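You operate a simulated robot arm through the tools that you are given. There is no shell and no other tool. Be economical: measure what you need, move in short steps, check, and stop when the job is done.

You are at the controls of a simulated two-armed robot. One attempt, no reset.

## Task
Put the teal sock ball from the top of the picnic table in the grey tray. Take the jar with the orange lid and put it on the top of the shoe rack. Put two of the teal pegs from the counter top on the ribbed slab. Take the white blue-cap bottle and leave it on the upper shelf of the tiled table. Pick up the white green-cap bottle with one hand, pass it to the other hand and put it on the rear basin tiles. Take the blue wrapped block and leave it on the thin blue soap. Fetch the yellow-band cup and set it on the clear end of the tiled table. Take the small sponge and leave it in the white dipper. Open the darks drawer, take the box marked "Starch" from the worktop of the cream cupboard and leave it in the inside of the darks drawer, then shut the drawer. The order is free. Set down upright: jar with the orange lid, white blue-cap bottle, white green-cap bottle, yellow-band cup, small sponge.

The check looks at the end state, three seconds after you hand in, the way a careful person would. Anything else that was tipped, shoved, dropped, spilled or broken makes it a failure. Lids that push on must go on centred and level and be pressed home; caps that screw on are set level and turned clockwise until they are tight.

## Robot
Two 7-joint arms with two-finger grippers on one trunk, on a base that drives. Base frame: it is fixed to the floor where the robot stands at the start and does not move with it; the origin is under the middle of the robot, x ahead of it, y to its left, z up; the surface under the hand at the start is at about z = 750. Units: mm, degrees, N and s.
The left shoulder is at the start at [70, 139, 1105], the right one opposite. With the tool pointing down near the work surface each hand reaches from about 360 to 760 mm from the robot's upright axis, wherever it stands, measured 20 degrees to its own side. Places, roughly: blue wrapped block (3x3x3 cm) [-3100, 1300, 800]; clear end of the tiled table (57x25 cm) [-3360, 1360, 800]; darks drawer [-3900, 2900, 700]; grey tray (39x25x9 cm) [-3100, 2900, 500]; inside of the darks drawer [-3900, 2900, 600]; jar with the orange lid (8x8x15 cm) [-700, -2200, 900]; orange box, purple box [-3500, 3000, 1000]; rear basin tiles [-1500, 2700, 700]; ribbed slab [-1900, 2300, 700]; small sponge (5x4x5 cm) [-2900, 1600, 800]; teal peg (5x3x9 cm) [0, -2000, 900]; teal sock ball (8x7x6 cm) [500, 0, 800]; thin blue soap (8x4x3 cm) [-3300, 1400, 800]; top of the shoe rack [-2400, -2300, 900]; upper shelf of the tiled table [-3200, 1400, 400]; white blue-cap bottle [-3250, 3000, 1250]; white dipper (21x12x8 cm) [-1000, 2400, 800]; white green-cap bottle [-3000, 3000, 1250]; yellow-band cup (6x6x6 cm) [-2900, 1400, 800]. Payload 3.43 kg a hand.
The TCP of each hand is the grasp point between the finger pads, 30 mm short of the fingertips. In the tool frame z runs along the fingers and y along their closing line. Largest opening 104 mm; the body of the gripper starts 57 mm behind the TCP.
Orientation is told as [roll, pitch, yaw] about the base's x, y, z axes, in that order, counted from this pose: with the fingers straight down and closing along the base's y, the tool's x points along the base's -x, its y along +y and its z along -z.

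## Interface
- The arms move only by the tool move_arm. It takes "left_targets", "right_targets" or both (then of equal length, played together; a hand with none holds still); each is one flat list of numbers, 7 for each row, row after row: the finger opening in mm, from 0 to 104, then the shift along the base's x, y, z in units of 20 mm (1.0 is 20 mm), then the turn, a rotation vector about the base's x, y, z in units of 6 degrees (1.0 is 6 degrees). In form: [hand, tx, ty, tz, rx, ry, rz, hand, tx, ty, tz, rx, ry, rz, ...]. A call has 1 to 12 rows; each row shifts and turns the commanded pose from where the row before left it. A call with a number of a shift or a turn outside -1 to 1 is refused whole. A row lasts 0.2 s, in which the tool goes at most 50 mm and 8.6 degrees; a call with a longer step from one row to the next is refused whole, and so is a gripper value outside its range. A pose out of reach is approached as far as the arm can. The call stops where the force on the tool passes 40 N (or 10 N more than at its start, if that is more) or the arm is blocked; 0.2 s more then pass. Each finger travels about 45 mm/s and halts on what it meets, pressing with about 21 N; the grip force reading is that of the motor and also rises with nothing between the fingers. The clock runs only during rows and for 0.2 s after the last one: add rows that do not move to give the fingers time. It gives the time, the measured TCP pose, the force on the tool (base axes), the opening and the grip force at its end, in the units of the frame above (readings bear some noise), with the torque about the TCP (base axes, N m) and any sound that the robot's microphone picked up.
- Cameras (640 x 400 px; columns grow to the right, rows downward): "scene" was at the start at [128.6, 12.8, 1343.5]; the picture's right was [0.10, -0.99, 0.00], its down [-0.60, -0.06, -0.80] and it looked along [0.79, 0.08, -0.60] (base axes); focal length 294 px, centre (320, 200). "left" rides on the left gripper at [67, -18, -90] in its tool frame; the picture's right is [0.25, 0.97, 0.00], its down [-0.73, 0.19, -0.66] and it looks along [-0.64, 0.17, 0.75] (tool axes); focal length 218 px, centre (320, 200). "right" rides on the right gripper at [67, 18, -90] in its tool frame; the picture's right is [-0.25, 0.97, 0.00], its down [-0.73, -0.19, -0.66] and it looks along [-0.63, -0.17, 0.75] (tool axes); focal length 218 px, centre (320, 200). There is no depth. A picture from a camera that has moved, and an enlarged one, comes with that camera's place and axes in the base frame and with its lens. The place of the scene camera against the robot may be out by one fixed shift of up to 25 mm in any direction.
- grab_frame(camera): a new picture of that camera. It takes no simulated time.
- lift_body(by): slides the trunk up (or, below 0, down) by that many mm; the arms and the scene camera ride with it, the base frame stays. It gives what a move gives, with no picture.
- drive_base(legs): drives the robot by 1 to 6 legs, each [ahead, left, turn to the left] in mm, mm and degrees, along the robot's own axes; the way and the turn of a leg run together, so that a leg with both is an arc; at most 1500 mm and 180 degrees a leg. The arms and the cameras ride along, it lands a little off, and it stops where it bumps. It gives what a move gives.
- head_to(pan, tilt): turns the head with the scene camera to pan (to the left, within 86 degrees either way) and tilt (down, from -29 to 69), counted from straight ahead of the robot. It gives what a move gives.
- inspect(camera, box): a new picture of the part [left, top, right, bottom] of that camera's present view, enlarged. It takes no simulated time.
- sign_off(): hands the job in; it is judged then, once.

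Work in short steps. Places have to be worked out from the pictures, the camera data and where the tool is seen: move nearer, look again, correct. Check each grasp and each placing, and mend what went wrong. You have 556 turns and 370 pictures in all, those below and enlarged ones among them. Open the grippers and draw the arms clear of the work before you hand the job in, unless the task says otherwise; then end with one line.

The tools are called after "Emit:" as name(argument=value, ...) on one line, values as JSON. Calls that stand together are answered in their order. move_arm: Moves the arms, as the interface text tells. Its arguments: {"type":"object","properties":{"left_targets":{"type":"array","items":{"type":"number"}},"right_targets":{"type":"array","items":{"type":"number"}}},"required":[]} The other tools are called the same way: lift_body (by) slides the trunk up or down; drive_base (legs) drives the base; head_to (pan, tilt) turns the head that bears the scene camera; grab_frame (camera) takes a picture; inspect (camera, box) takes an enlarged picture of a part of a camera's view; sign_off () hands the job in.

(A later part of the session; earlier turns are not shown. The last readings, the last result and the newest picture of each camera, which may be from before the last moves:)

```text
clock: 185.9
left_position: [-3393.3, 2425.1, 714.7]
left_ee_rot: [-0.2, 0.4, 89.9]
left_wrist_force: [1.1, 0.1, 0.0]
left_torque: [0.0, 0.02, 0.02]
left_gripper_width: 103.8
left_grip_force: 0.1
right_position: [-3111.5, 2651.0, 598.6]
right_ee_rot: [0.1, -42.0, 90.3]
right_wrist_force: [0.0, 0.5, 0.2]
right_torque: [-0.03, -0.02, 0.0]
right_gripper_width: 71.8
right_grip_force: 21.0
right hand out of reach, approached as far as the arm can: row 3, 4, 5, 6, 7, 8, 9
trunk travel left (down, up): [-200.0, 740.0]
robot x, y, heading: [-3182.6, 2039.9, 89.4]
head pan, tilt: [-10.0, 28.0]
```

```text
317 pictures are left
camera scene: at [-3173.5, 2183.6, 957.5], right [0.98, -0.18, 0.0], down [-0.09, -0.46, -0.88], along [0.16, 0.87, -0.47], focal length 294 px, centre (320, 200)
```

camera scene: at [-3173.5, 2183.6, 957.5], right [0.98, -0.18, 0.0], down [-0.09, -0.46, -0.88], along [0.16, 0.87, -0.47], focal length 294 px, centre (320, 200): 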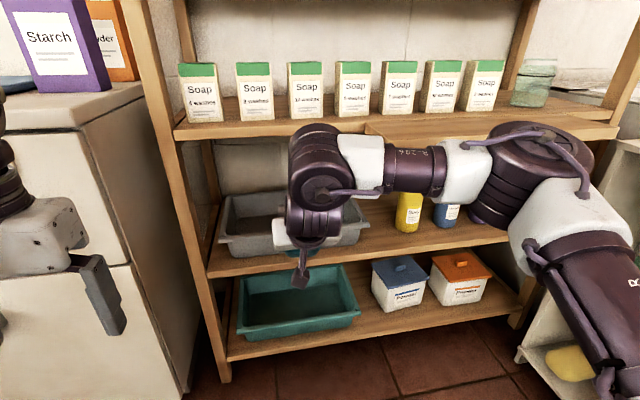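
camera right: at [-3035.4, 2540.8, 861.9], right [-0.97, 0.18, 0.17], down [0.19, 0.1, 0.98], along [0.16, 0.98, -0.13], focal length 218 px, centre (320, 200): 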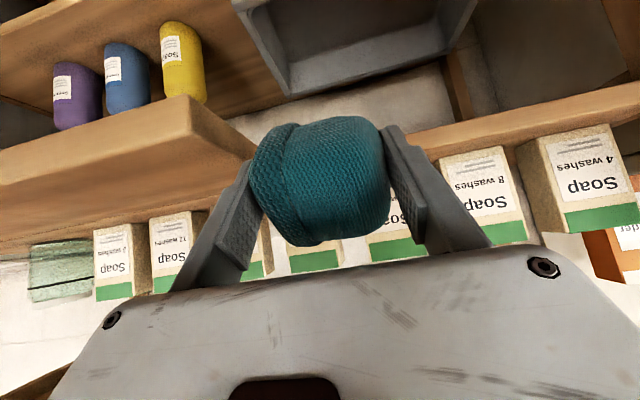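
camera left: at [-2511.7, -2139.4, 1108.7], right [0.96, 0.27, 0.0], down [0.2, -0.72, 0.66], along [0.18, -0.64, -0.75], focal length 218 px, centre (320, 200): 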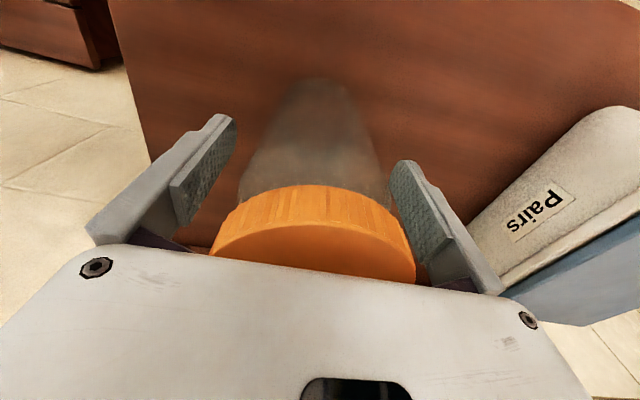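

I'll shift the base ahead and left 60 mm, then extend the arm forward over the tray at this height.

Emit:
drive_base(legs=[[60, 60, 0]])

Emit:
move_arm(right_targets=[40, 0.2, 0.9, 0, 0, 0, 0, 40, 0.2, 0.9, 0, 0, 0, 0, 40, 0.2, 0.9, 0, 0, 0, 0, 40, 0.2, 0.9, 0, 0, 0, 0, 40, 0.2, 0.9, 0, 0, 0, 0])

Emit:
grab_frame(camera="scene")

Emit:
grab_frame(camera="right")

```text
clock: 186.9
left_position: [-3451.4, 2487.9, 714.4]
left_ee_rot: [-0.2, 0.5, 89.7]
left_wrist_force: [-0.3, 0.1, 0.2]
left_torque: [-0.02, 0.02, 0.02]
left_gripper_width: 104.0
left_grip_force: 0.1
right_position: [-3170.3, 2712.0, 598.2]
right_ee_rot: [0.0, -42.0, 90.3]
right_wrist_force: [-0.2, 0.3, -0.3]
right_torque: [-0.01, -0.01, -0.04]
right_gripper_width: 71.6
right_grip_force: 20.9
trunk travel left (down, up): [-200.0, 740.0]
robot x, y, heading: [-3236.8, 2099.3, 89.3]
head pan, tilt: [-10.0, 28.0]
```

```text
clock: 188.2
left_position: [-3450.7, 2486.6, 715.4]
left_ee_rot: [-0.1, 0.4, 89.7]
left_wrist_force: [0.4, -0.1, 0.6]
left_torque: [0.03, 0.01, 0.02]
left_gripper_width: 104.0
left_grip_force: 0.1
right_position: [-3150.0, 2800.0, 597.8]
right_ee_rot: [0.1, -42.0, 90.2]
right_wrist_force: [0.0, 0.0, -0.4]
right_torque: [-0.01, 0.01, 0.01]
right_gripper_width: 71.3
right_grip_force: 21.1
trunk travel left (down, up): [-200.0, 740.0]
robot x, y, heading: [-3242.0, 2101.7, 89.5]
head pan, tilt: [-10.0, 28.0]
```

```text
316 pictures are left
camera scene: at [-3231.4, 2243.9, 957.5], right [0.98, -0.19, 0.0], down [-0.09, -0.46, -0.88], along [0.16, 0.87, -0.47], focal length 294 px, centre (320, 200)
```

scene: 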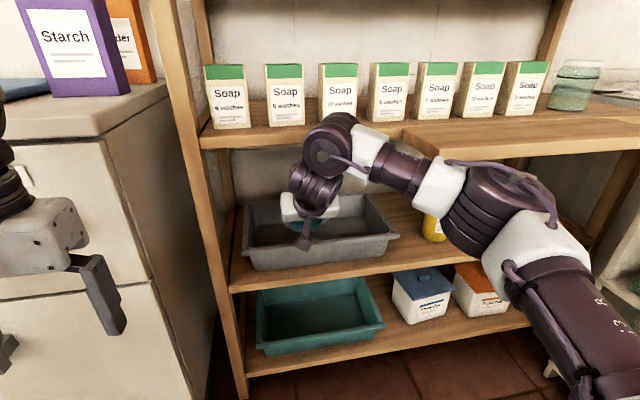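

```text
315 pictures are left
camera right: at [-3166.4, 2689.0, 621.6], right [-0.97, 0.18, 0.17], down [0.19, 0.1, 0.98], along [0.16, 0.98, -0.14], focal length 218 px, centre (320, 200)
```

right: 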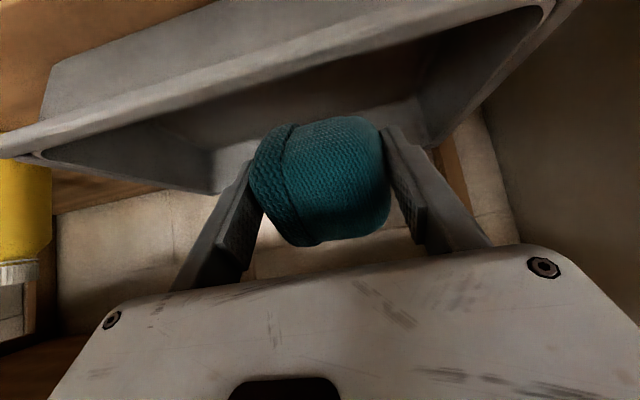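

The sock is just past the front rim (y≈2809). I'll go forward and down diagonally to (2915, 505).

Emit:
move_arm(right_targets=[40, 0.1, 0.72, -0.58, 0, 0, 0, 40, 0.1, 0.72, -0.58, 0, 0, 0, 40, 0.1, 0.72, -0.58, 0, 0, 0, 40, 0.1, 0.72, -0.58, 0, 0, 0, 40, 0.1, 0.72, -0.58, 0, 0, 0, 40, 0.1, 0.72, -0.58, 0, 0, 0, 40, 0.1, 0.72, -0.58, 0, 0, 0, 40, 0.1, 0.72, -0.58, 0, 0, 0])

Emit:
grab_frame(camera="scene")

Emit:
grab_frame(camera="right")

```text
clock: 189.9
left_position: [-3450.2, 2487.8, 714.8]
left_ee_rot: [-0.2, 0.5, 89.8]
left_wrist_force: [0.1, -0.4, 0.4]
left_torque: [0.02, -0.01, -0.01]
left_gripper_width: 103.9
left_grip_force: 0.0
right_position: [-3132.6, 2916.3, 503.9]
right_ee_rot: [0.0, -42.0, 90.3]
right_wrist_force: [-0.1, 0.4, 0.4]
right_torque: [0.0, 0.03, 0.0]
right_gripper_width: 71.7
right_grip_force: 21.2
trunk travel left (down, up): [-200.0, 740.0]
robot x, y, heading: [-3239.9, 2103.0, 89.5]
head pan, tilt: [-10.0, 28.0]
```

```text
314 pictures are left
camera scene: at [-3231.6, 2243.9, 957.5], right [0.98, -0.19, 0.0], down [-0.09, -0.46, -0.88], along [0.16, 0.87, -0.47], focal length 294 px, centre (320, 200)
```

scene: 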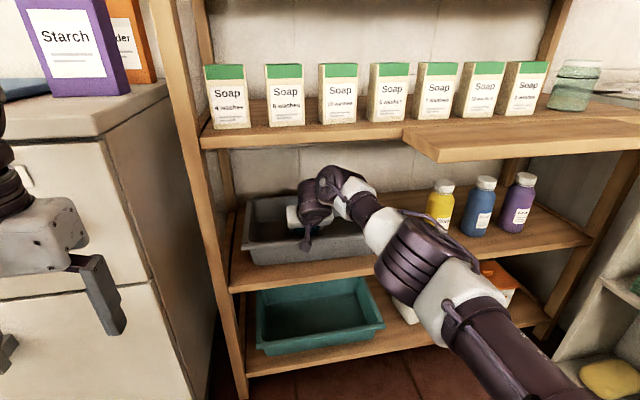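

```text
313 pictures are left
camera right: at [-3149.6, 2805.4, 527.5], right [-0.97, 0.18, 0.17], down [0.19, 0.1, 0.98], along [0.16, 0.98, -0.14], focal length 218 px, centre (320, 200)
```

right: 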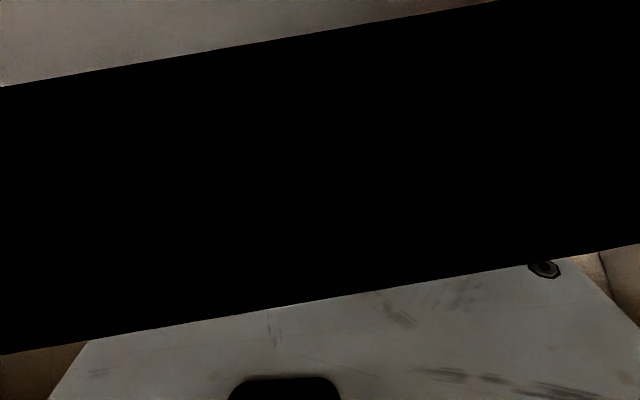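

The hand is inside the tray with no contact force. I'll open to release the sock.

Emit:
move_arm(right_targets=[40, 0, 0, -0.4, 0, 0, 0, 60, 0, 0, 0, 0, 0, 0, 85, 0, 0, 0, 0, 0, 0, 104, 0, 0, 0, 0, 0, 0, 104, 0, 0, 0, 0, 0, 0, 104, 0, 0, 0, 0, 0, 0])

Emit:
move_arm(right_targets=[104, 0, -0.72, 0.65, 0, 0, 0, 104, 0, -0.72, 0.65, 0, 0, 0, 104, 0, -0.72, 0.65, 0, 0, 0, 104, 0, -0.72, 0.65, 0, 0, 0, 104, 0, -0.72, 0.65, 0, 0, 0, 104, 0, -0.72, 0.65, 0, 0, 0, 104, 0, -0.72, 0.65, 0, 0, 0, 104, 0, -0.72, 0.65, 0, 0, 0, 104, 0, -1, 0, 0, 0, 0, 104, 0, -1, 0, 0, 0, 0, 104, 0, -1, 0, 0, 0, 0])

Emit:
grab_frame(camera="scene")

Emit:
grab_frame(camera="right")

```text
clock: 191.3
left_position: [-3451.6, 2487.2, 714.4]
left_ee_rot: [-0.2, 0.3, 89.8]
left_wrist_force: [0.0, 0.4, 0.7]
left_torque: [0.01, -0.05, 0.0]
left_gripper_width: 103.9
left_grip_force: 0.1
right_position: [-3133.4, 2916.5, 496.9]
right_ee_rot: [0.1, -42.0, 90.3]
right_wrist_force: [-0.2, -0.2, 0.0]
right_torque: [-0.01, 0.04, 0.01]
right_gripper_width: 103.9
right_grip_force: 0.0
trunk travel left (down, up): [-200.0, 740.0]
robot x, y, heading: [-3238.7, 2096.1, 89.3]
head pan, tilt: [-10.0, 28.0]
```

```text
clock: 193.8
left_position: [-3451.1, 2486.6, 714.7]
left_ee_rot: [-0.2, 0.3, 89.8]
left_wrist_force: [0.6, -0.1, 0.2]
left_torque: [-0.01, 0.02, 0.02]
left_gripper_width: 104.0
left_grip_force: 0.0
right_position: [-3134.3, 2741.9, 601.3]
right_ee_rot: [0.2, -42.0, 90.1]
right_wrist_force: [0.4, 0.2, -0.6]
right_torque: [-0.02, 0.02, 0.01]
right_gripper_width: 104.0
right_grip_force: 0.0
trunk travel left (down, up): [-200.0, 740.0]
robot x, y, heading: [-3240.4, 2097.5, 89.2]
head pan, tilt: [-10.0, 28.0]
```

```text
312 pictures are left
camera scene: at [-3231.5, 2243.5, 957.6], right [0.98, -0.19, 0.0], down [-0.09, -0.46, -0.88], along [0.16, 0.87, -0.47], focal length 294 px, centre (320, 200)
```

scene: 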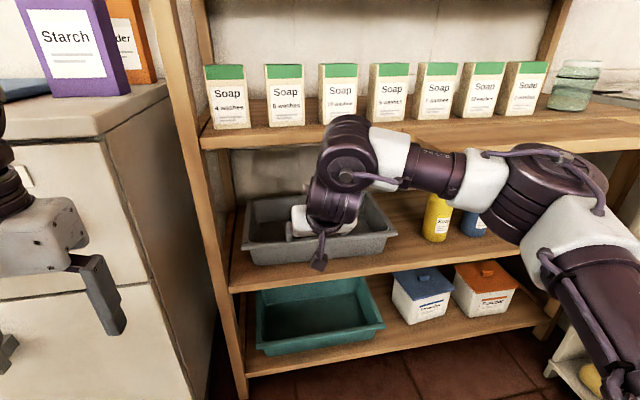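

```text
311 pictures are left
camera right: at [-3150.4, 2630.0, 623.9], right [-0.97, 0.18, 0.17], down [0.19, 0.1, 0.98], along [0.16, 0.98, -0.14], focal length 218 px, centre (320, 200)
```

right: 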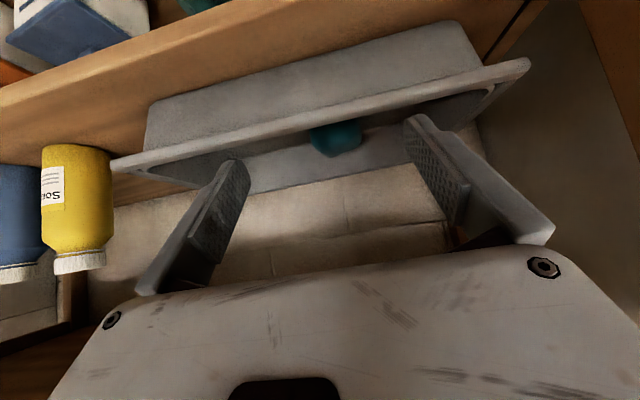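

The sock is in the grey tray. Next the bottles: I'll back off slightly and raise the trunk to look at the bottle shelf with the tilted right hand.

Emit:
drive_base(legs=[[-70, 0, 0]])

Emit:
lift_body(by=400)

Emit:
lift_body(by=280)

Emit:
grab_frame(camera="right")

Emit:
grab_frame(camera="scene")

```text
clock: 194.8
left_position: [-3451.8, 2417.5, 715.7]
left_ee_rot: [-0.2, 0.3, 89.6]
left_wrist_force: [0.3, -0.4, 0.8]
left_torque: [0.02, 0.0, 0.0]
left_gripper_width: 104.2
left_grip_force: 0.1
right_position: [-3132.6, 2669.4, 602.5]
right_ee_rot: [0.2, -42.1, 90.0]
right_wrist_force: [-0.1, 0.8, 0.4]
right_torque: [0.03, -0.01, 0.02]
right_gripper_width: 103.9
right_grip_force: 0.0
trunk travel left (down, up): [-200.0, 740.0]
robot x, y, heading: [-3242.6, 2027.1, 89.4]
head pan, tilt: [-10.0, 28.0]
```

```text
clock: 198.6
left_position: [-3451.2, 2416.0, 1114.5]
left_ee_rot: [-0.2, 0.4, 89.5]
left_wrist_force: [0.2, -0.7, -0.2]
left_torque: [-0.04, 0.01, -0.01]
left_gripper_width: 103.9
left_grip_force: 0.1
right_position: [-3133.5, 2668.9, 1002.2]
right_ee_rot: [0.2, -41.9, 90.1]
right_wrist_force: [-0.2, -0.3, -0.1]
right_torque: [0.03, -0.02, 0.04]
right_gripper_width: 104.1
right_grip_force: 0.0
trunk travel left (down, up): [-600.0, 340.0]
robot x, y, heading: [-3240.5, 2033.5, 89.3]
head pan, tilt: [-10.0, 28.0]
```

```text
clock: 201.4
left_position: [-3450.7, 2416.1, 1393.9]
left_ee_rot: [-0.3, 0.4, 89.6]
left_wrist_force: [0.1, 0.0, 0.2]
left_torque: [0.0, 0.0, 0.01]
left_gripper_width: 103.9
left_grip_force: 0.1
right_position: [-3132.5, 2670.7, 1281.9]
right_ee_rot: [0.1, -42.1, 90.1]
right_wrist_force: [-0.9, 0.0, -0.2]
right_torque: [0.02, -0.01, 0.02]
right_gripper_width: 104.1
right_grip_force: 0.0
trunk travel left (down, up): [-880.0, 60.0]
robot x, y, heading: [-3243.5, 2027.1, 89.3]
head pan, tilt: [-10.0, 28.0]
```

```text
310 pictures are left
camera right: at [-3149.7, 2559.5, 1303.9], right [-0.97, 0.19, 0.17], down [0.19, 0.1, 0.98], along [0.16, 0.98, -0.13], focal length 218 px, centre (320, 200)
```

right: 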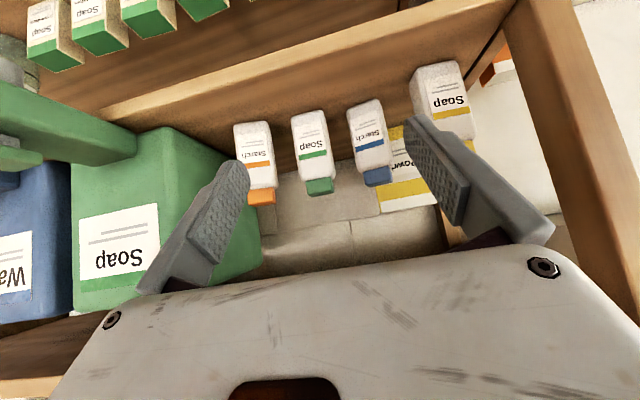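

```text
309 pictures are left
camera scene: at [-3232.0, 2173.0, 1637.5], right [0.98, -0.19, 0.0], down [-0.09, -0.46, -0.88], along [0.17, 0.87, -0.47], focal length 294 px, centre (320, 200)
```

scene: 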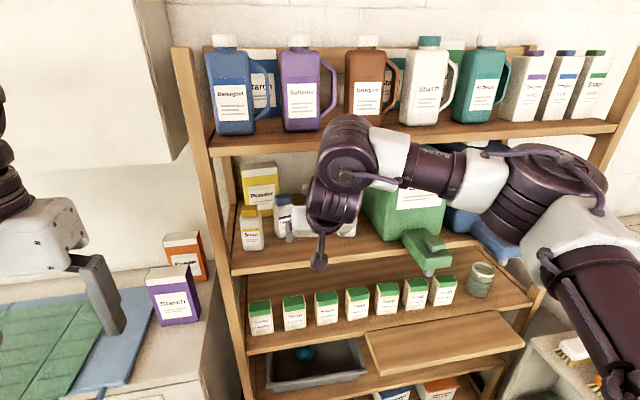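

Blue-cap bottle is at about (-3192, 2901) and green-cap at about (-3096, 2901), with bases near z=1118 and caps near 1240. I'll line up the right hand at x=-3096, z≈1168, then drive in 70 mm.

Emit:
move_arm(right_targets=[104, 0.3, 0, -0.95, 0, 0, 0, 104, 0.3, 0, -0.95, 0, 0, 0, 104, 0.3, 0, -0.95, 0, 0, 0, 90, 0.3, 0, -0.95, 0, 0, 0, 78, 0.3, 0, -0.95, 0, 0, 0, 78, 0.3, 0, -0.95, 0, 0, 0])

Emit:
drive_base(legs=[[75, 0, 0.6]])

Emit:
grab_frame(camera="right")

```text
clock: 202.8
left_position: [-3450.9, 2416.4, 1394.2]
left_ee_rot: [0.0, 0.4, 89.6]
left_wrist_force: [0.1, 0.9, -0.6]
left_torque: [0.04, 0.01, 0.0]
left_gripper_width: 104.0
left_grip_force: 0.1
right_position: [-3095.1, 2672.8, 1165.6]
right_ee_rot: [0.2, -42.0, 90.1]
right_wrist_force: [-1.0, 0.8, 0.1]
right_torque: [-0.01, 0.0, -0.02]
right_gripper_width: 78.0
right_grip_force: 0.1
trunk travel left (down, up): [-880.0, 60.0]
robot x, y, heading: [-3241.6, 2028.3, 89.0]
head pan, tilt: [-10.0, 28.0]
```

```text
clock: 203.9
left_position: [-3454.1, 2478.8, 1398.7]
left_ee_rot: [-0.3, -0.1, 90.2]
left_wrist_force: [0.0, -0.4, 0.4]
left_torque: [0.11, -0.01, 0.02]
left_gripper_width: 103.7
left_grip_force: 0.0
right_position: [-3102.1, 2739.2, 1173.1]
right_ee_rot: [0.1, -42.5, 90.7]
right_wrist_force: [-0.4, -1.6, 0.8]
right_torque: [0.01, 0.0, 0.01]
right_gripper_width: 78.2
right_grip_force: 0.1
trunk travel left (down, up): [-880.0, 60.0]
robot x, y, heading: [-3239.4, 2105.1, 89.4]
head pan, tilt: [-10.0, 28.0]
```

```text
308 pictures are left
camera right: at [-3118.0, 2628.6, 1193.9], right [-0.97, 0.17, 0.17], down [0.19, 0.1, 0.98], along [0.15, 0.98, -0.13], focal length 218 px, centre (320, 200)
```

right: 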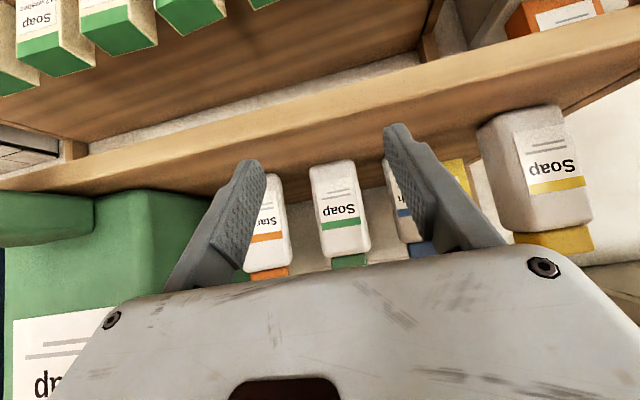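

The gap beside the green-cap bottle is about 25 mm per side. I'll narrow the opening to 68 and advance halfway before checking.

Emit:
move_arm(right_targets=[68, 0, 0, 0, 0, 0, 0, 68, 0, 0.9, 0, 0, 0, -0.1, 68, 0, 0.9, 0, 0, 0, 0, 68, 0, 0.9, 0, 0, 0, 0, 68, 0, 0.9, 0, 0, 0, 0])

Emit:
grab_frame(camera="right")

```text
clock: 205.1
left_position: [-3454.0, 2489.4, 1395.4]
left_ee_rot: [-0.2, 0.3, 90.2]
left_wrist_force: [0.0, -0.2, 0.2]
left_torque: [0.0, 0.03, 0.03]
left_gripper_width: 103.7
left_grip_force: 0.0
right_position: [-3101.3, 2818.7, 1167.5]
right_ee_rot: [0.0, -42.1, 90.1]
right_wrist_force: [-0.4, 0.2, 0.7]
right_torque: [-0.01, 0.0, 0.01]
right_gripper_width: 68.1
right_grip_force: 0.0
trunk travel left (down, up): [-880.0, 60.0]
robot x, y, heading: [-3242.4, 2103.9, 89.7]
head pan, tilt: [-10.0, 28.0]
```

```text
307 pictures are left
camera right: at [-3117.4, 2707.4, 1189.4], right [-0.97, 0.19, 0.17], down [0.19, 0.1, 0.98], along [0.16, 0.98, -0.13], focal length 218 px, centre (320, 200)
```

right: 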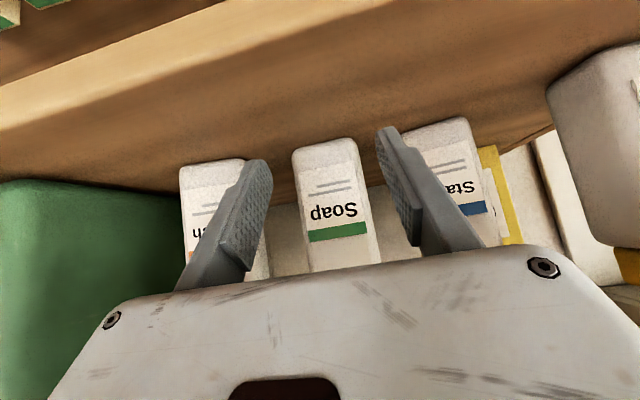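

The bottle is centred at x=-3102, matching the hand. I'll advance the remaining 74 mm and close.

Emit:
move_arm(right_targets=[68, 0, 0.93, 0, 0, 0, 0, 68, 0, 0.93, 0, 0, 0, 0, 68, 0, 0.93, 0, 0, 0, 0, 68, 0, 0.93, 0, 0, 0, 0, 68, 0, 0, 0, 0, 0, 0, 30, 0, 0, 0, 0, 0, 0, 30, 0, 0, 0, 0, 0, 0, 30, 0, 0, 0, 0, 0, 0])

Emit:
grab_frame(camera="right")

Emit:
grab_frame(camera="scene")

```text
clock: 206.9
left_position: [-3453.4, 2489.7, 1394.6]
left_ee_rot: [-0.1, 0.4, 90.3]
left_wrist_force: [-0.1, 0.1, -0.9]
left_torque: [0.01, 0.02, 0.0]
left_gripper_width: 103.8
left_grip_force: 0.2
right_position: [-3102.9, 2896.7, 1165.7]
right_ee_rot: [0.1, -42.0, 90.1]
right_wrist_force: [0.5, 0.1, -0.1]
right_torque: [-0.01, 0.01, 0.0]
right_gripper_width: 54.5
right_grip_force: 20.4
trunk travel left (down, up): [-880.0, 60.0]
robot x, y, heading: [-3243.5, 2103.6, 89.6]
head pan, tilt: [-10.0, 28.0]
```

```text
306 pictures are left
camera right: at [-3119.2, 2785.9, 1188.3], right [-0.97, 0.19, 0.17], down [0.19, 0.1, 0.98], along [0.16, 0.98, -0.14], focal length 218 px, centre (320, 200)
```

right: 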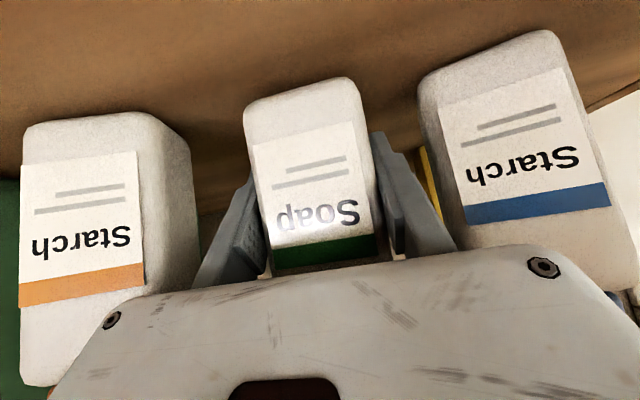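

```text
305 pictures are left
camera scene: at [-3232.7, 2248.6, 1637.5], right [0.98, -0.18, 0.0], down [-0.08, -0.46, -0.88], along [0.16, 0.87, -0.47], focal length 294 px, centre (320, 200)
```

scene: 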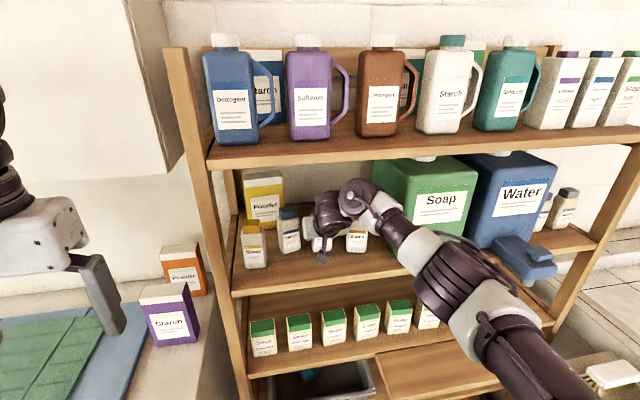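

Gripped at 54.5 mm. I'll lift 20 mm and pull straight out.

Emit:
move_arm(right_targets=[30, 0, 0, 0.5, 0, 0, 0, 30, 0, 0, 0.5, 0, 0, 0, 30, 0, -0.9, 0.1, 0, 0, 0, 30, 0, -0.9, 0.1, 0, 0, 0, 30, 0, -0.9, 0, 0, 0, 0, 30, 0, -0.9, 0, 0, 0, 0, 30, 0, -0.9, 0, 0, 0, 0, 30, 0, -0.9, 0, 0, 0, 0, 30, 0, -0.9, 0, 0, 0, 0, 30, 0, -0.9, 0, 0, 0, 0, 30, 0, -0.9, 0, 0, 0, 0, 30, 0, -0.9, 0, 0, 0, 0])

Emit:
grab_frame(camera="scene")

Emit:
grab_frame(camera="right")

```text
clock: 209.5
left_position: [-3454.3, 2489.5, 1394.4]
left_ee_rot: [-0.2, 0.3, 90.2]
left_wrist_force: [-0.5, 0.0, 0.2]
left_torque: [0.02, -0.01, 0.0]
left_gripper_width: 103.7
left_grip_force: 0.0
right_position: [-3100.3, 2714.5, 1190.7]
right_ee_rot: [0.1, -42.0, 90.0]
right_wrist_force: [0.0, -0.1, -2.8]
right_torque: [0.0, 0.02, -0.01]
right_gripper_width: 54.5
right_grip_force: 21.3
trunk travel left (down, up): [-880.0, 60.0]
robot x, y, heading: [-3242.7, 2099.7, 89.4]
head pan, tilt: [-10.0, 28.0]
```

```text
304 pictures are left
camera scene: at [-3232.9, 2247.6, 1637.6], right [0.98, -0.18, 0.0], down [-0.08, -0.46, -0.88], along [0.16, 0.87, -0.47], focal length 294 px, centre (320, 200)
```

scene: 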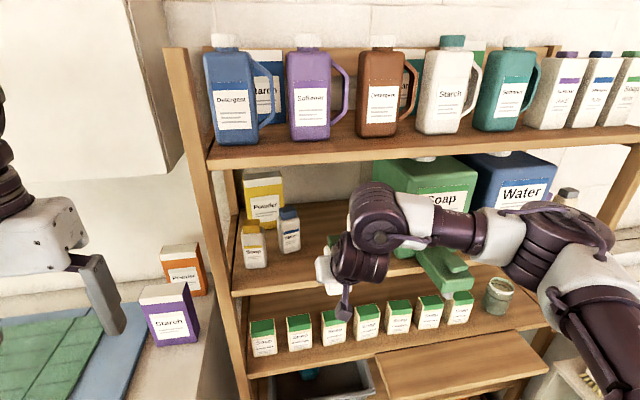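

```text
303 pictures are left
camera right: at [-3117.1, 2603.3, 1213.2], right [-0.97, 0.19, 0.17], down [0.19, 0.1, 0.98], along [0.16, 0.98, -0.13], focal length 218 px, centre (320, 200)
```

right: 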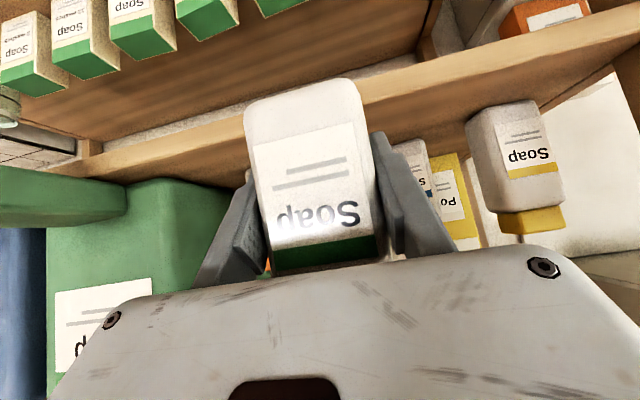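

The green-cap bottle is out and upright. For the handover I'll back up 130 mm, then extend the right hand toward the centre line while the left moves above it.

Emit:
drive_base(legs=[[-130, 0, 0.4]])

Emit:
move_arm(right_targets=[30, 0, 0.8, -0.3, 0, 0, 0, 30, 0, 0.8, -0.3, 0, 0, 0, 30, 0, 0.8, -0.3, 0, 0, 0, 30, 0, 0.8, -0.3, 0, 0, 0, 30, -0.8, 0.5, 0, 0, 0, 0, 30, -0.8, 0, 0, 0, 0, 0, 30, -0.8, 0, 0, 0, 0, 0, 30, -0.8, 0, 0, 0, 0, 0, 30, -0.8, 0, 0, 0, 0, 0, 30, -0.8, 0, 0, 0, 0, 0], left_targets=[104, 0, 0.9, 0.2, 0, 0, 0, 104, 0, 0.9, 0.2, 0, 0, 0, 104, 0, 0.9, 0, 0, 0, 0, 104, 0, 0.9, 0, 0, 0, 0, 104, 0, 0.9, 0, 0, 0, 0, 104, 0, 0.9, 0, 0, 0, 0, 104, 0.5, 0.9, 0, 0, 0, 0, 104, 0.5, 0.9, 0, 0, 0, 0, 104, 0.5, 0.9, 0, 0, 0, 0, 104, 0.5, 0.9, 0, 0, 0, 0])

Emit:
grab_frame(camera="scene")

```text
clock: 210.7
left_position: [-3457.6, 2369.7, 1393.1]
left_ee_rot: [-0.2, 0.4, 90.7]
left_wrist_force: [0.1, -0.1, -0.4]
left_torque: [-0.03, 0.01, 0.01]
left_gripper_width: 104.0
left_grip_force: 0.1
right_position: [-3106.4, 2595.8, 1187.9]
right_ee_rot: [0.1, -41.8, 90.6]
right_wrist_force: [-0.6, 0.5, -1.4]
right_torque: [-0.04, 0.03, 0.01]
right_gripper_width: 54.5
right_grip_force: 21.4
trunk travel left (down, up): [-880.0, 60.0]
robot x, y, heading: [-3243.8, 1981.6, 90.3]
head pan, tilt: [-10.0, 28.0]
```

```text
clock: 212.9
left_position: [-3417.6, 2546.4, 1403.1]
left_ee_rot: [-0.1, 0.4, 90.7]
left_wrist_force: [0.1, -0.4, 0.3]
left_torque: [0.0, -0.01, -0.02]
left_gripper_width: 103.9
left_grip_force: 0.1
right_position: [-3200.4, 2667.4, 1164.8]
right_ee_rot: [0.1, -41.9, 90.5]
right_wrist_force: [-0.6, -0.4, -2.0]
right_torque: [-0.03, -0.03, 0.0]
right_gripper_width: 54.5
right_grip_force: 21.0
trunk travel left (down, up): [-880.0, 60.0]
robot x, y, heading: [-3238.6, 1982.9, 90.4]
head pan, tilt: [-10.0, 28.0]
```

```text
302 pictures are left
camera scene: at [-3233.1, 2126.7, 1637.4], right [0.99, -0.17, 0.0], down [-0.08, -0.46, -0.88], along [0.15, 0.87, -0.47], focal length 294 px, centre (320, 200)
```

scene: 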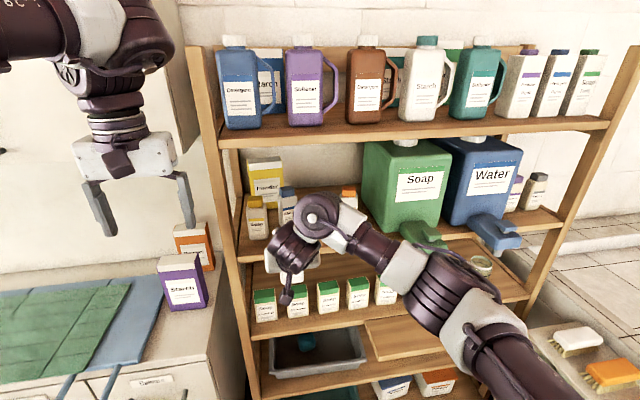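

The right hand is in place. I'll bring the left hand over the bottle at a safe height.

Emit:
move_arm(left_targets=[104, 0.5, 1, 0, 0, 0, 0, 104, 0.5, 1, 0, 0, 0, 0, 104, 0.5, 1, 0, 0, 0, 0, 104, 0.5, 1, 0, 0, 0, 0, 104, 0.5, 1, 0, 0, 0, 0, 104, 0.5, 1, 0, 0, 0, 0, 104, 1, 0, 0, 0, 0, 0, 104, 1, 0, 0, 0, 0, 0, 104, 1, 0, 0, 0, 0, 0, 104, 1, 0, 0, 0, 0, 0, 104, 1, 0, 0, 0, 0, 0, 104, 1, 0, 0, 0, 0, 0])

Emit:
grab_frame(camera="left")

Emit:
grab_frame(camera="scene")

```text
clock: 215.5
left_position: [-3265.2, 2558.8, 1394.0]
left_ee_rot: [-0.1, 0.4, 90.7]
left_wrist_force: [0.4, 0.4, 0.6]
left_torque: [0.03, 0.0, -0.01]
left_gripper_width: 104.0
left_grip_force: 0.0
left hand out of reach, approached as far as the arm can: row 2, 3, 4, 5, 6, 8, 10, 11
right_position: [-3200.2, 2666.6, 1166.6]
right_ee_rot: [0.1, -42.0, 90.5]
right_wrist_force: [-0.2, -0.2, -1.7]
right_torque: [0.0, 0.0, 0.02]
right_gripper_width: 54.4
right_grip_force: 21.1
trunk travel left (down, up): [-880.0, 60.0]
robot x, y, heading: [-3237.5, 1979.9, 90.1]
head pan, tilt: [-10.0, 28.0]
```

```text
301 pictures are left
camera left: at [-3246.3, 2493.1, 1484.3], right [-0.96, -0.27, 0.0], down [-0.2, 0.73, 0.65], along [-0.17, 0.63, -0.76], focal length 218 px, centre (320, 200)
```

left: 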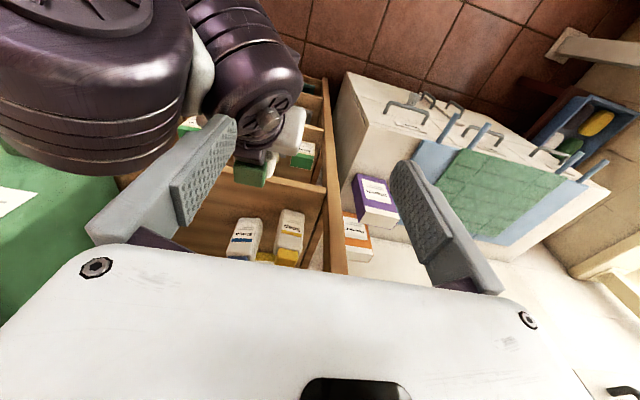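

```text
300 pictures are left
camera scene: at [-3232.7, 2125.0, 1637.5], right [0.99, -0.17, 0.0], down [-0.08, -0.46, -0.88], along [0.15, 0.87, -0.47], focal length 294 px, centre (320, 200)
```

scene: 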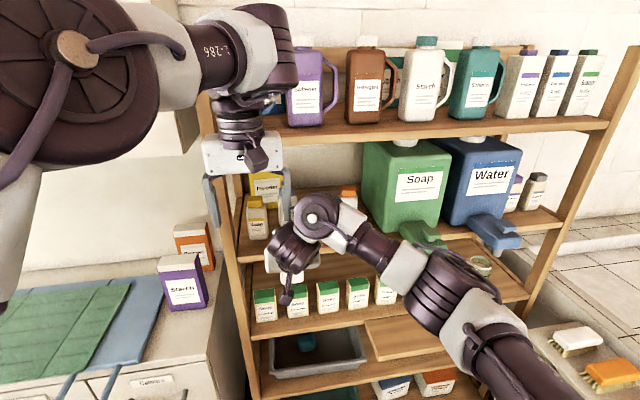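

The left hand is reach-limited at this height. I'll lower the bottle 150 mm so the left hand can extend over it.

Emit:
move_arm(right_targets=[30, 0, -0.2, -0.95, 0, 0, 0, 30, 0, -0.2, -0.95, 0, 0, 0, 30, 0, -0.2, -0.95, 0, 0, 0, 30, 0, -0.2, -0.95, 0, 0, 0, 30, 0, -0.2, -0.95, 0, 0, 0, 30, 0, -0.2, -0.95, 0, 0, 0, 30, 0, -0.2, -0.95, 0, 0, 0, 30, 0, -0.2, -0.95, 0, 0, 0])

Emit:
move_arm(left_targets=[104, 0, 0.5, -0.9, 0, 0, 0, 104, 0, 0.5, -0.9, 0, 0, 0, 104, 0, 0.5, -0.9, 0, 0, 0, 104, 0.5, 0.5, -0.9, 0, 0, 0, 104, 0.5, 0.5, -0.9, 0, 0, 0, 104, 0.5, 0.5, -0.9, 0, 0, 0, 104, 0.5, 0.5, -0.9, 0, 0, 0])

Emit:
grab_frame(camera="left")

```text
clock: 217.3
left_position: [-3266.0, 2558.7, 1393.2]
left_ee_rot: [-0.2, 0.3, 90.7]
left_wrist_force: [1.1, -0.4, 0.0]
left_torque: [-0.06, -0.01, -0.01]
left_gripper_width: 103.8
left_grip_force: 0.1
right_position: [-3200.9, 2635.3, 1015.3]
right_ee_rot: [0.1, -42.0, 90.6]
right_wrist_force: [0.1, 1.2, -1.7]
right_torque: [-0.01, 0.03, 0.0]
right_gripper_width: 54.5
right_grip_force: 20.8
trunk travel left (down, up): [-880.0, 60.0]
robot x, y, heading: [-3242.6, 1983.4, 90.2]
head pan, tilt: [-10.0, 28.0]
```

```text
clock: 218.9
left_position: [-3224.6, 2599.9, 1283.3]
left_ee_rot: [-0.2, 0.4, 90.7]
left_wrist_force: [-0.2, 0.6, 0.0]
left_torque: [0.0, -0.03, 0.0]
left_gripper_width: 104.1
left_grip_force: 0.0
left hand out of reach, approached as far as the arm can: row 3, 4, 5, 6, 7
right_position: [-3201.3, 2635.2, 1016.0]
right_ee_rot: [0.2, -42.0, 90.5]
right_wrist_force: [0.2, 0.4, -2.2]
right_torque: [0.0, -0.01, 0.04]
right_gripper_width: 54.7
right_grip_force: 20.9
trunk travel left (down, up): [-880.0, 60.0]
robot x, y, heading: [-3242.9, 1981.8, 90.2]
head pan, tilt: [-10.0, 28.0]
```

```text
299 pictures are left
camera left: at [-3206.4, 2533.7, 1373.4], right [-0.96, -0.26, 0.0], down [-0.2, 0.73, 0.65], along [-0.17, 0.63, -0.76], focal length 218 px, centre (320, 200)
```

left: 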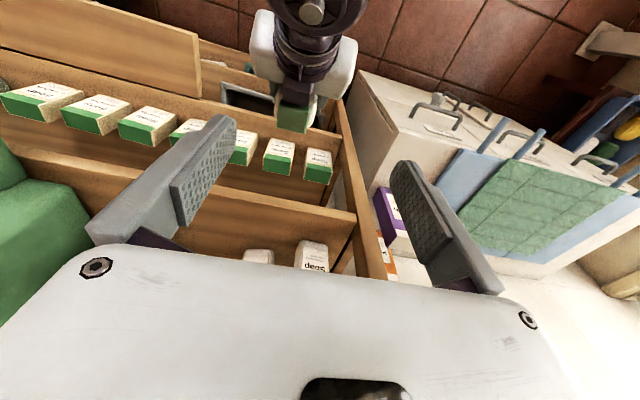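

The bottle cap is directly below the left hand's view at about (-3199, 2633), as expected. I'll descend some to regain reach, then read the pose.

Emit:
move_arm(left_targets=[104, 0, 0, -0.9, 0, 0, 0, 104, 0, 0, -0.9, 0, 0, 0, 104, 0, 0, -0.9, 0, 0, 0, 104, 0, 0, -0.9, 0, 0, 0, 104, 0, 0, -0.9, 0, 0, 0])

```text
clock: 220.1
left_position: [-3223.9, 2602.0, 1192.3]
left_ee_rot: [-0.2, 0.4, 90.7]
left_wrist_force: [-0.6, -0.6, -1.1]
left_torque: [0.0, 0.02, -0.04]
left_gripper_width: 103.9
left_grip_force: 0.0
right_position: [-3199.9, 2634.7, 1014.8]
right_ee_rot: [0.1, -42.1, 90.6]
right_wrist_force: [0.5, 0.2, -0.9]
right_torque: [-0.01, -0.02, 0.0]
right_gripper_width: 54.6
right_grip_force: 20.7
trunk travel left (down, up): [-880.0, 60.0]
robot x, y, heading: [-3243.1, 1982.4, 90.3]
head pan, tilt: [-10.0, 28.0]
```

Commands continue from the measured pose. I'll align over the bottle axis now.

Emit:
move_arm(left_targets=[104, 0.4, 0.55, 0, 0, 0, 0, 104, 0.4, 0.55, 0, 0, 0, 0, 104, 0.4, 0.55, -0.5, 0, 0, 0, 90, 0, 0, -0.5, 0, 0, 0])

Emit:
grab_frame(camera="left")

```text
clock: 221.1
left_position: [-3206.5, 2614.3, 1173.5]
left_ee_rot: [-0.2, 0.3, 90.7]
left_wrist_force: [-0.5, 0.1, -0.4]
left_torque: [-0.03, -0.01, -0.02]
left_gripper_width: 90.0
left_grip_force: 0.1
left hand out of reach, approached as far as the arm can: row 2, 3
right_position: [-3200.0, 2634.5, 1015.4]
right_ee_rot: [0.2, -42.0, 90.4]
right_wrist_force: [0.6, 0.6, -1.5]
right_torque: [0.0, 0.01, 0.0]
right_gripper_width: 54.6
right_grip_force: 21.0
trunk travel left (down, up): [-880.0, 60.0]
robot x, y, heading: [-3241.6, 1981.3, 90.3]
head pan, tilt: [-10.0, 28.0]
```

```text
298 pictures are left
camera left: at [-3188.1, 2546.5, 1263.4], right [-0.96, -0.26, 0.0], down [-0.2, 0.73, 0.65], along [-0.17, 0.63, -0.76], focal length 218 px, centre (320, 200)
```

left: 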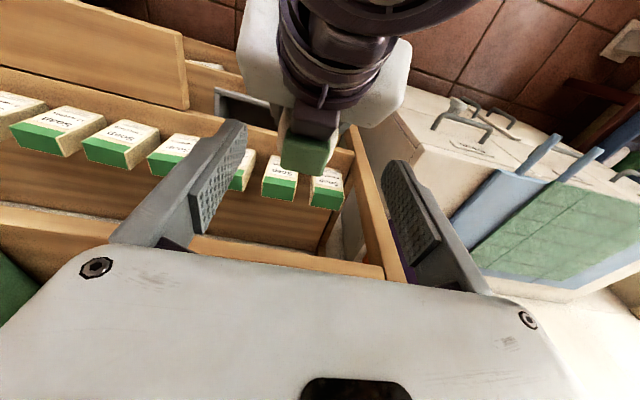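

The left hand is at its reach limit, so I'll bring the bottle 20 mm closer instead.

Emit:
move_arm(right_targets=[30, -0.2, -0.5, 0, 0, 0, 0, 30, -0.15, -0.5, 0, 0, 0, 0])

Emit:
move_arm(left_targets=[90, 0, 0, -0.6, 0, 0, 0, 90, 0, 0, -0.6, 0, 0, 0, 90, 0, 0, -0.6, 0, 0, 0])

Emit:
grab_frame(camera="left")

```text
clock: 221.7
left_position: [-3206.4, 2612.1, 1173.3]
left_ee_rot: [-0.2, 0.3, 90.7]
left_wrist_force: [0.0, -0.3, 1.1]
left_torque: [0.0, 0.01, 0.04]
left_gripper_width: 90.2
left_grip_force: 0.0
right_position: [-3206.7, 2616.5, 1014.5]
right_ee_rot: [0.0, -42.0, 90.5]
right_wrist_force: [0.4, -0.2, -1.5]
right_torque: [0.0, 0.03, -0.02]
right_gripper_width: 54.5
right_grip_force: 21.6
trunk travel left (down, up): [-880.0, 60.0]
robot x, y, heading: [-3234.8, 1978.2, 90.0]
head pan, tilt: [-10.0, 28.0]
```

```text
clock: 222.5
left_position: [-3208.0, 2611.6, 1135.7]
left_ee_rot: [-0.2, 0.4, 90.7]
left_wrist_force: [-0.4, 0.0, 0.0]
left_torque: [0.02, -0.01, 0.0]
left_gripper_width: 90.3
left_grip_force: 0.0
right_position: [-3207.6, 2616.7, 1014.5]
right_ee_rot: [0.1, -42.0, 90.6]
right_wrist_force: [0.4, 0.3, -1.3]
right_torque: [-0.03, -0.03, -0.02]
right_gripper_width: 54.6
right_grip_force: 21.1
trunk travel left (down, up): [-880.0, 60.0]
robot x, y, heading: [-3240.5, 1978.1, 90.2]
head pan, tilt: [-10.0, 28.0]
```

```text
297 pictures are left
camera left: at [-3189.8, 2545.6, 1226.7], right [-0.96, -0.27, 0.0], down [-0.2, 0.73, 0.65], along [-0.17, 0.63, -0.76], focal length 218 px, centre (320, 200)
```

left: 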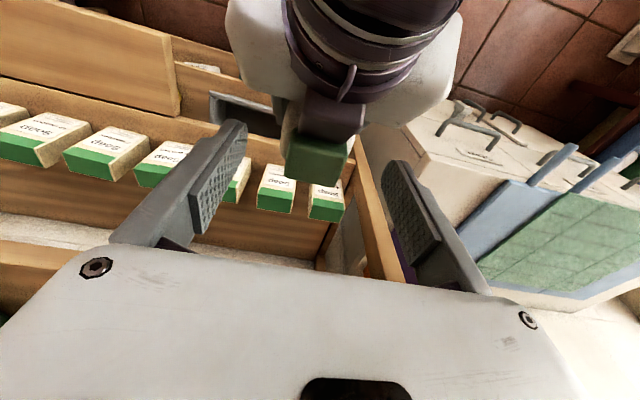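

The cap is between the left fingers in view. I'll continue down slowly with a slight +y correction to keep clear of the right palm.

Emit:
move_arm(left_targets=[90, 0, 0.3, -0.5, 0, 0, 0, 90, 0, 0.3, -0.5, 0, 0, 0, 90, 0, 0, -0.4, 0, 0, 0])

Emit:
grab_frame(camera="left")

Emit:
grab_frame(camera="right")

```text
clock: 223.3
left_position: [-3209.9, 2613.4, 1107.8]
left_ee_rot: [-0.2, 0.3, 90.7]
left_wrist_force: [-0.3, -0.1, -0.2]
left_torque: [-0.01, 0.02, 0.0]
left_gripper_width: 90.1
left_grip_force: 0.0
left hand out of reach, approached as far as the arm can: row 1, 2
right_position: [-3209.4, 2617.6, 1013.8]
right_ee_rot: [0.1, -42.0, 90.6]
right_wrist_force: [-0.8, -0.1, -1.3]
right_torque: [0.01, -0.01, 0.03]
right_gripper_width: 54.7
right_grip_force: 21.1
trunk travel left (down, up): [-880.0, 60.0]
robot x, y, heading: [-3241.8, 1983.4, 90.2]
head pan, tilt: [-10.0, 28.0]
```

```text
296 pictures are left
camera left: at [-3192.0, 2547.7, 1197.8], right [-0.96, -0.27, 0.0], down [-0.2, 0.73, 0.65], along [-0.17, 0.63, -0.76], focal length 218 px, centre (320, 200)
```

left: 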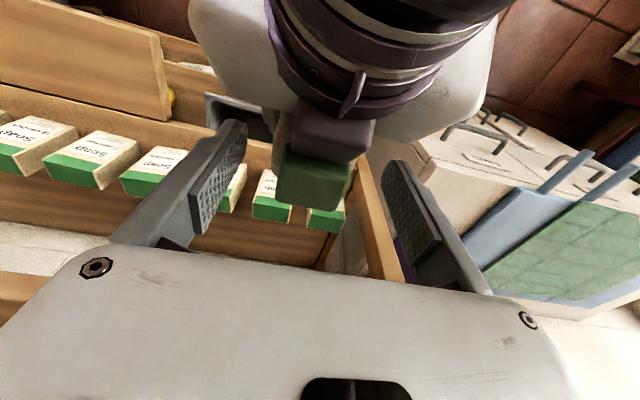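

```text
295 pictures are left
camera right: at [-3222.9, 2505.5, 1037.1], right [-0.97, 0.18, 0.17], down [0.19, 0.1, 0.98], along [0.16, 0.98, -0.14], focal length 218 px, centre (320, 200)
```

right: 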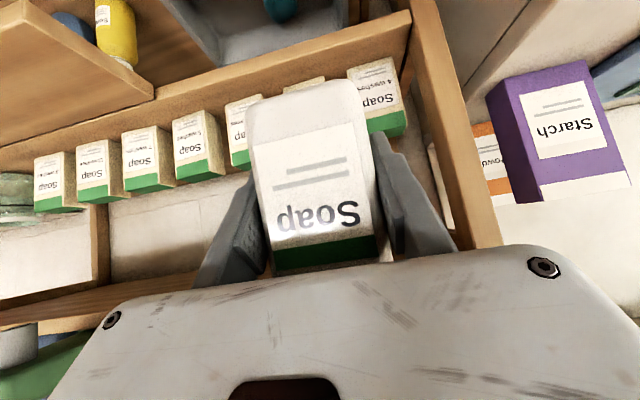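

Well aligned laterally. I'll descend the last 29 mm and close the left hand.

Emit:
move_arm(left_targets=[90, 0, 0, -0.5, 0, 0, 0, 90, 0, 0, -0.5, 0, 0, 0, 90, 0, 0, -0.45, 0, 0, 0, 30, 0, 0, 0, 0, 0, 0, 30, 0, 0, 0, 0, 0, 0, 30, 0, 0, 0, 0, 0, 0, 30, 0, 0, 0, 0, 0, 0])

Emit:
grab_frame(camera="left")

Emit:
grab_frame(camera="right")

```text
clock: 224.9
left_position: [-3209.9, 2611.5, 1080.8]
left_ee_rot: [-0.2, 0.1, 90.6]
left_wrist_force: [20.4, 13.6, 9.7]
left_torque: [-0.26, -0.35, 0.64]
left_gripper_width: 81.7
left_grip_force: 20.6
left hand out of reach, approached as far as the arm can: row 2
right_position: [-3209.0, 2615.9, 1014.1]
right_ee_rot: [0.1, -41.9, 90.8]
right_wrist_force: [-16.0, -10.9, -8.8]
right_torque: [0.38, -0.43, -0.39]
right_gripper_width: 54.4
right_grip_force: 20.7
trunk travel left (down, up): [-880.0, 60.0]
robot x, y, heading: [-3241.3, 1982.1, 90.1]
head pan, tilt: [-10.0, 28.0]
```

```text
294 pictures are left
camera left: at [-3191.3, 2545.0, 1170.7], right [-0.96, -0.26, -0.01], down [-0.2, 0.73, 0.65], along [-0.17, 0.63, -0.76], focal length 218 px, centre (320, 200)
```

left: 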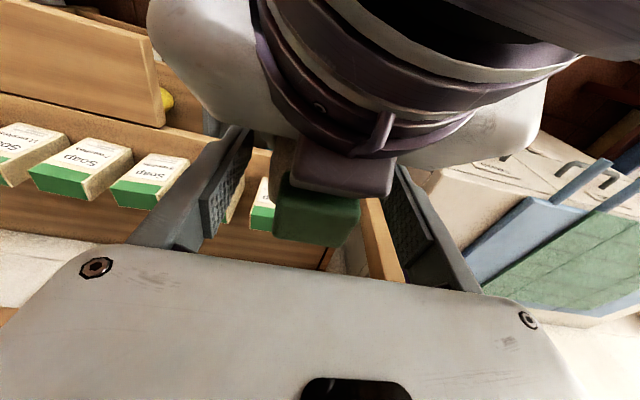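

```text
293 pictures are left
camera right: at [-3224.1, 2504.3, 1036.5], right [-0.97, 0.17, 0.17], down [0.19, 0.11, 0.98], along [0.15, 0.98, -0.14], focal length 218 px, centre (320, 200)
```

right: 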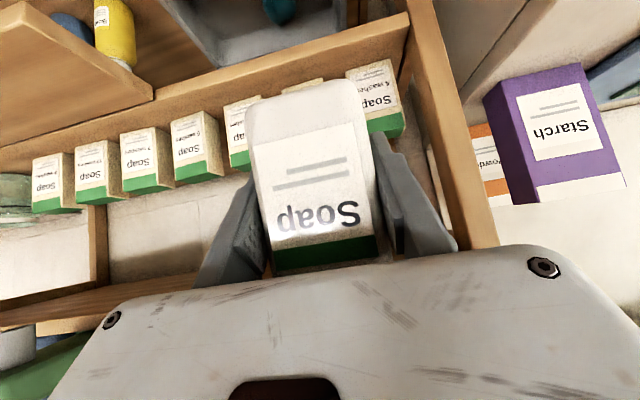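

The left fingers stopped at 82 mm against the right gripper's finger bases. I'll reopen, go up 22 mm and grip only the cap.

Emit:
move_arm(left_targets=[95, 0, 0, 0, 0, 0, 0, 95, 0, 0, 0, 0, 0, 0, 95, 0, 0, 0.5, 0, 0, 0, 95, 0, 0.2, 0.5, 0, 0, 0, 30, 0, 0, 0, 0, 0, 0, 30, 0, 0, 0, 0, 0, 0, 30, 0, 0, 0, 0, 0, 0, 30, 0, 0, 0, 0, 0, 0, 30, 0, 0, 0, 0, 0, 0])

Emit:
grab_frame(camera="left")

```text
clock: 226.9
left_position: [-3209.2, 2612.6, 1100.0]
left_ee_rot: [-0.3, 0.4, 90.6]
left_wrist_force: [19.2, 0.7, -6.1]
left_torque: [-0.21, -0.44, 0.18]
left_gripper_width: 54.5
left_grip_force: 21.4
right_position: [-3208.5, 2616.8, 1015.4]
right_ee_rot: [0.3, -42.2, 90.7]
right_wrist_force: [-18.5, -0.6, 5.9]
right_torque: [0.21, -1.08, -0.25]
right_gripper_width: 54.5
right_grip_force: 21.1
trunk travel left (down, up): [-880.0, 60.0]
robot x, y, heading: [-3244.4, 1981.8, 90.2]
head pan, tilt: [-10.0, 28.0]
```

```text
292 pictures are left
camera left: at [-3191.7, 2546.7, 1189.2], right [-0.96, -0.26, 0.0], down [-0.2, 0.73, 0.65], along [-0.17, 0.63, -0.76], focal length 218 px, centre (320, 200)
```

left: 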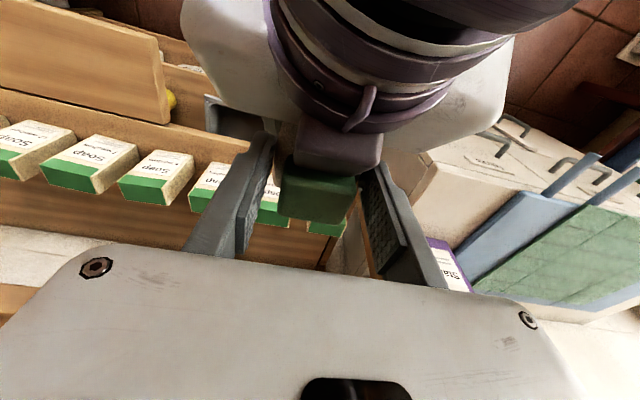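

The left closed at 54.5 on the bottle body just under the cap, but the contact is shallow. I'll reopen and try 10 mm lower for more contact.

Emit:
move_arm(left_targets=[80, 0, 0, 0, 0, 0, 0, 80, 0, 0.2, -0.5, 0, 0, 0, 80, 0, 0, 0, 0, 0, 0, 30, 0, 0, 0, 0, 0, 0, 30, 0, 0, 0, 0, 0, 0, 30, 0, 0, 0, 0, 0, 0])

Emit:
grab_frame(camera="left")

```text
clock: 228.3
left_position: [-3209.4, 2612.6, 1090.8]
left_ee_rot: [-0.3, 0.4, 90.6]
left_wrist_force: [14.0, 5.1, -3.5]
left_torque: [0.25, -0.28, 0.17]
left_gripper_width: 54.4
left_grip_force: 20.8
left hand out of reach, approached as far as the arm can: row 2
right_position: [-3209.3, 2616.0, 1014.7]
right_ee_rot: [0.2, -42.1, 90.7]
right_wrist_force: [-13.5, -5.1, 3.9]
right_torque: [0.08, -0.74, -0.24]
right_gripper_width: 54.6
right_grip_force: 21.0
trunk travel left (down, up): [-880.0, 60.0]
robot x, y, heading: [-3239.8, 1982.2, 90.2]
head pan, tilt: [-10.0, 28.0]
```

```text
291 pictures are left
camera left: at [-3191.7, 2546.3, 1180.7], right [-0.96, -0.26, 0.0], down [-0.2, 0.73, 0.65], along [-0.17, 0.63, -0.76], focal length 218 px, centre (320, 200)
```

left: 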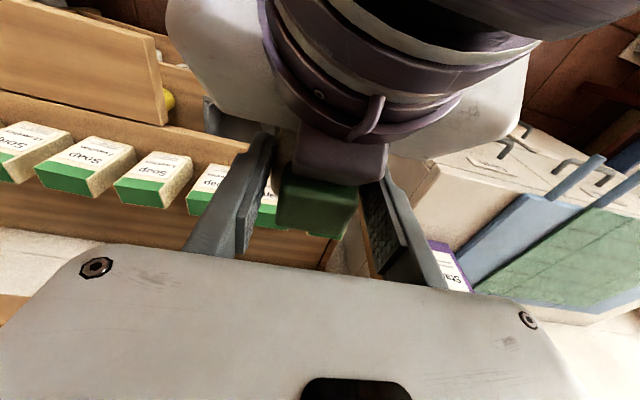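

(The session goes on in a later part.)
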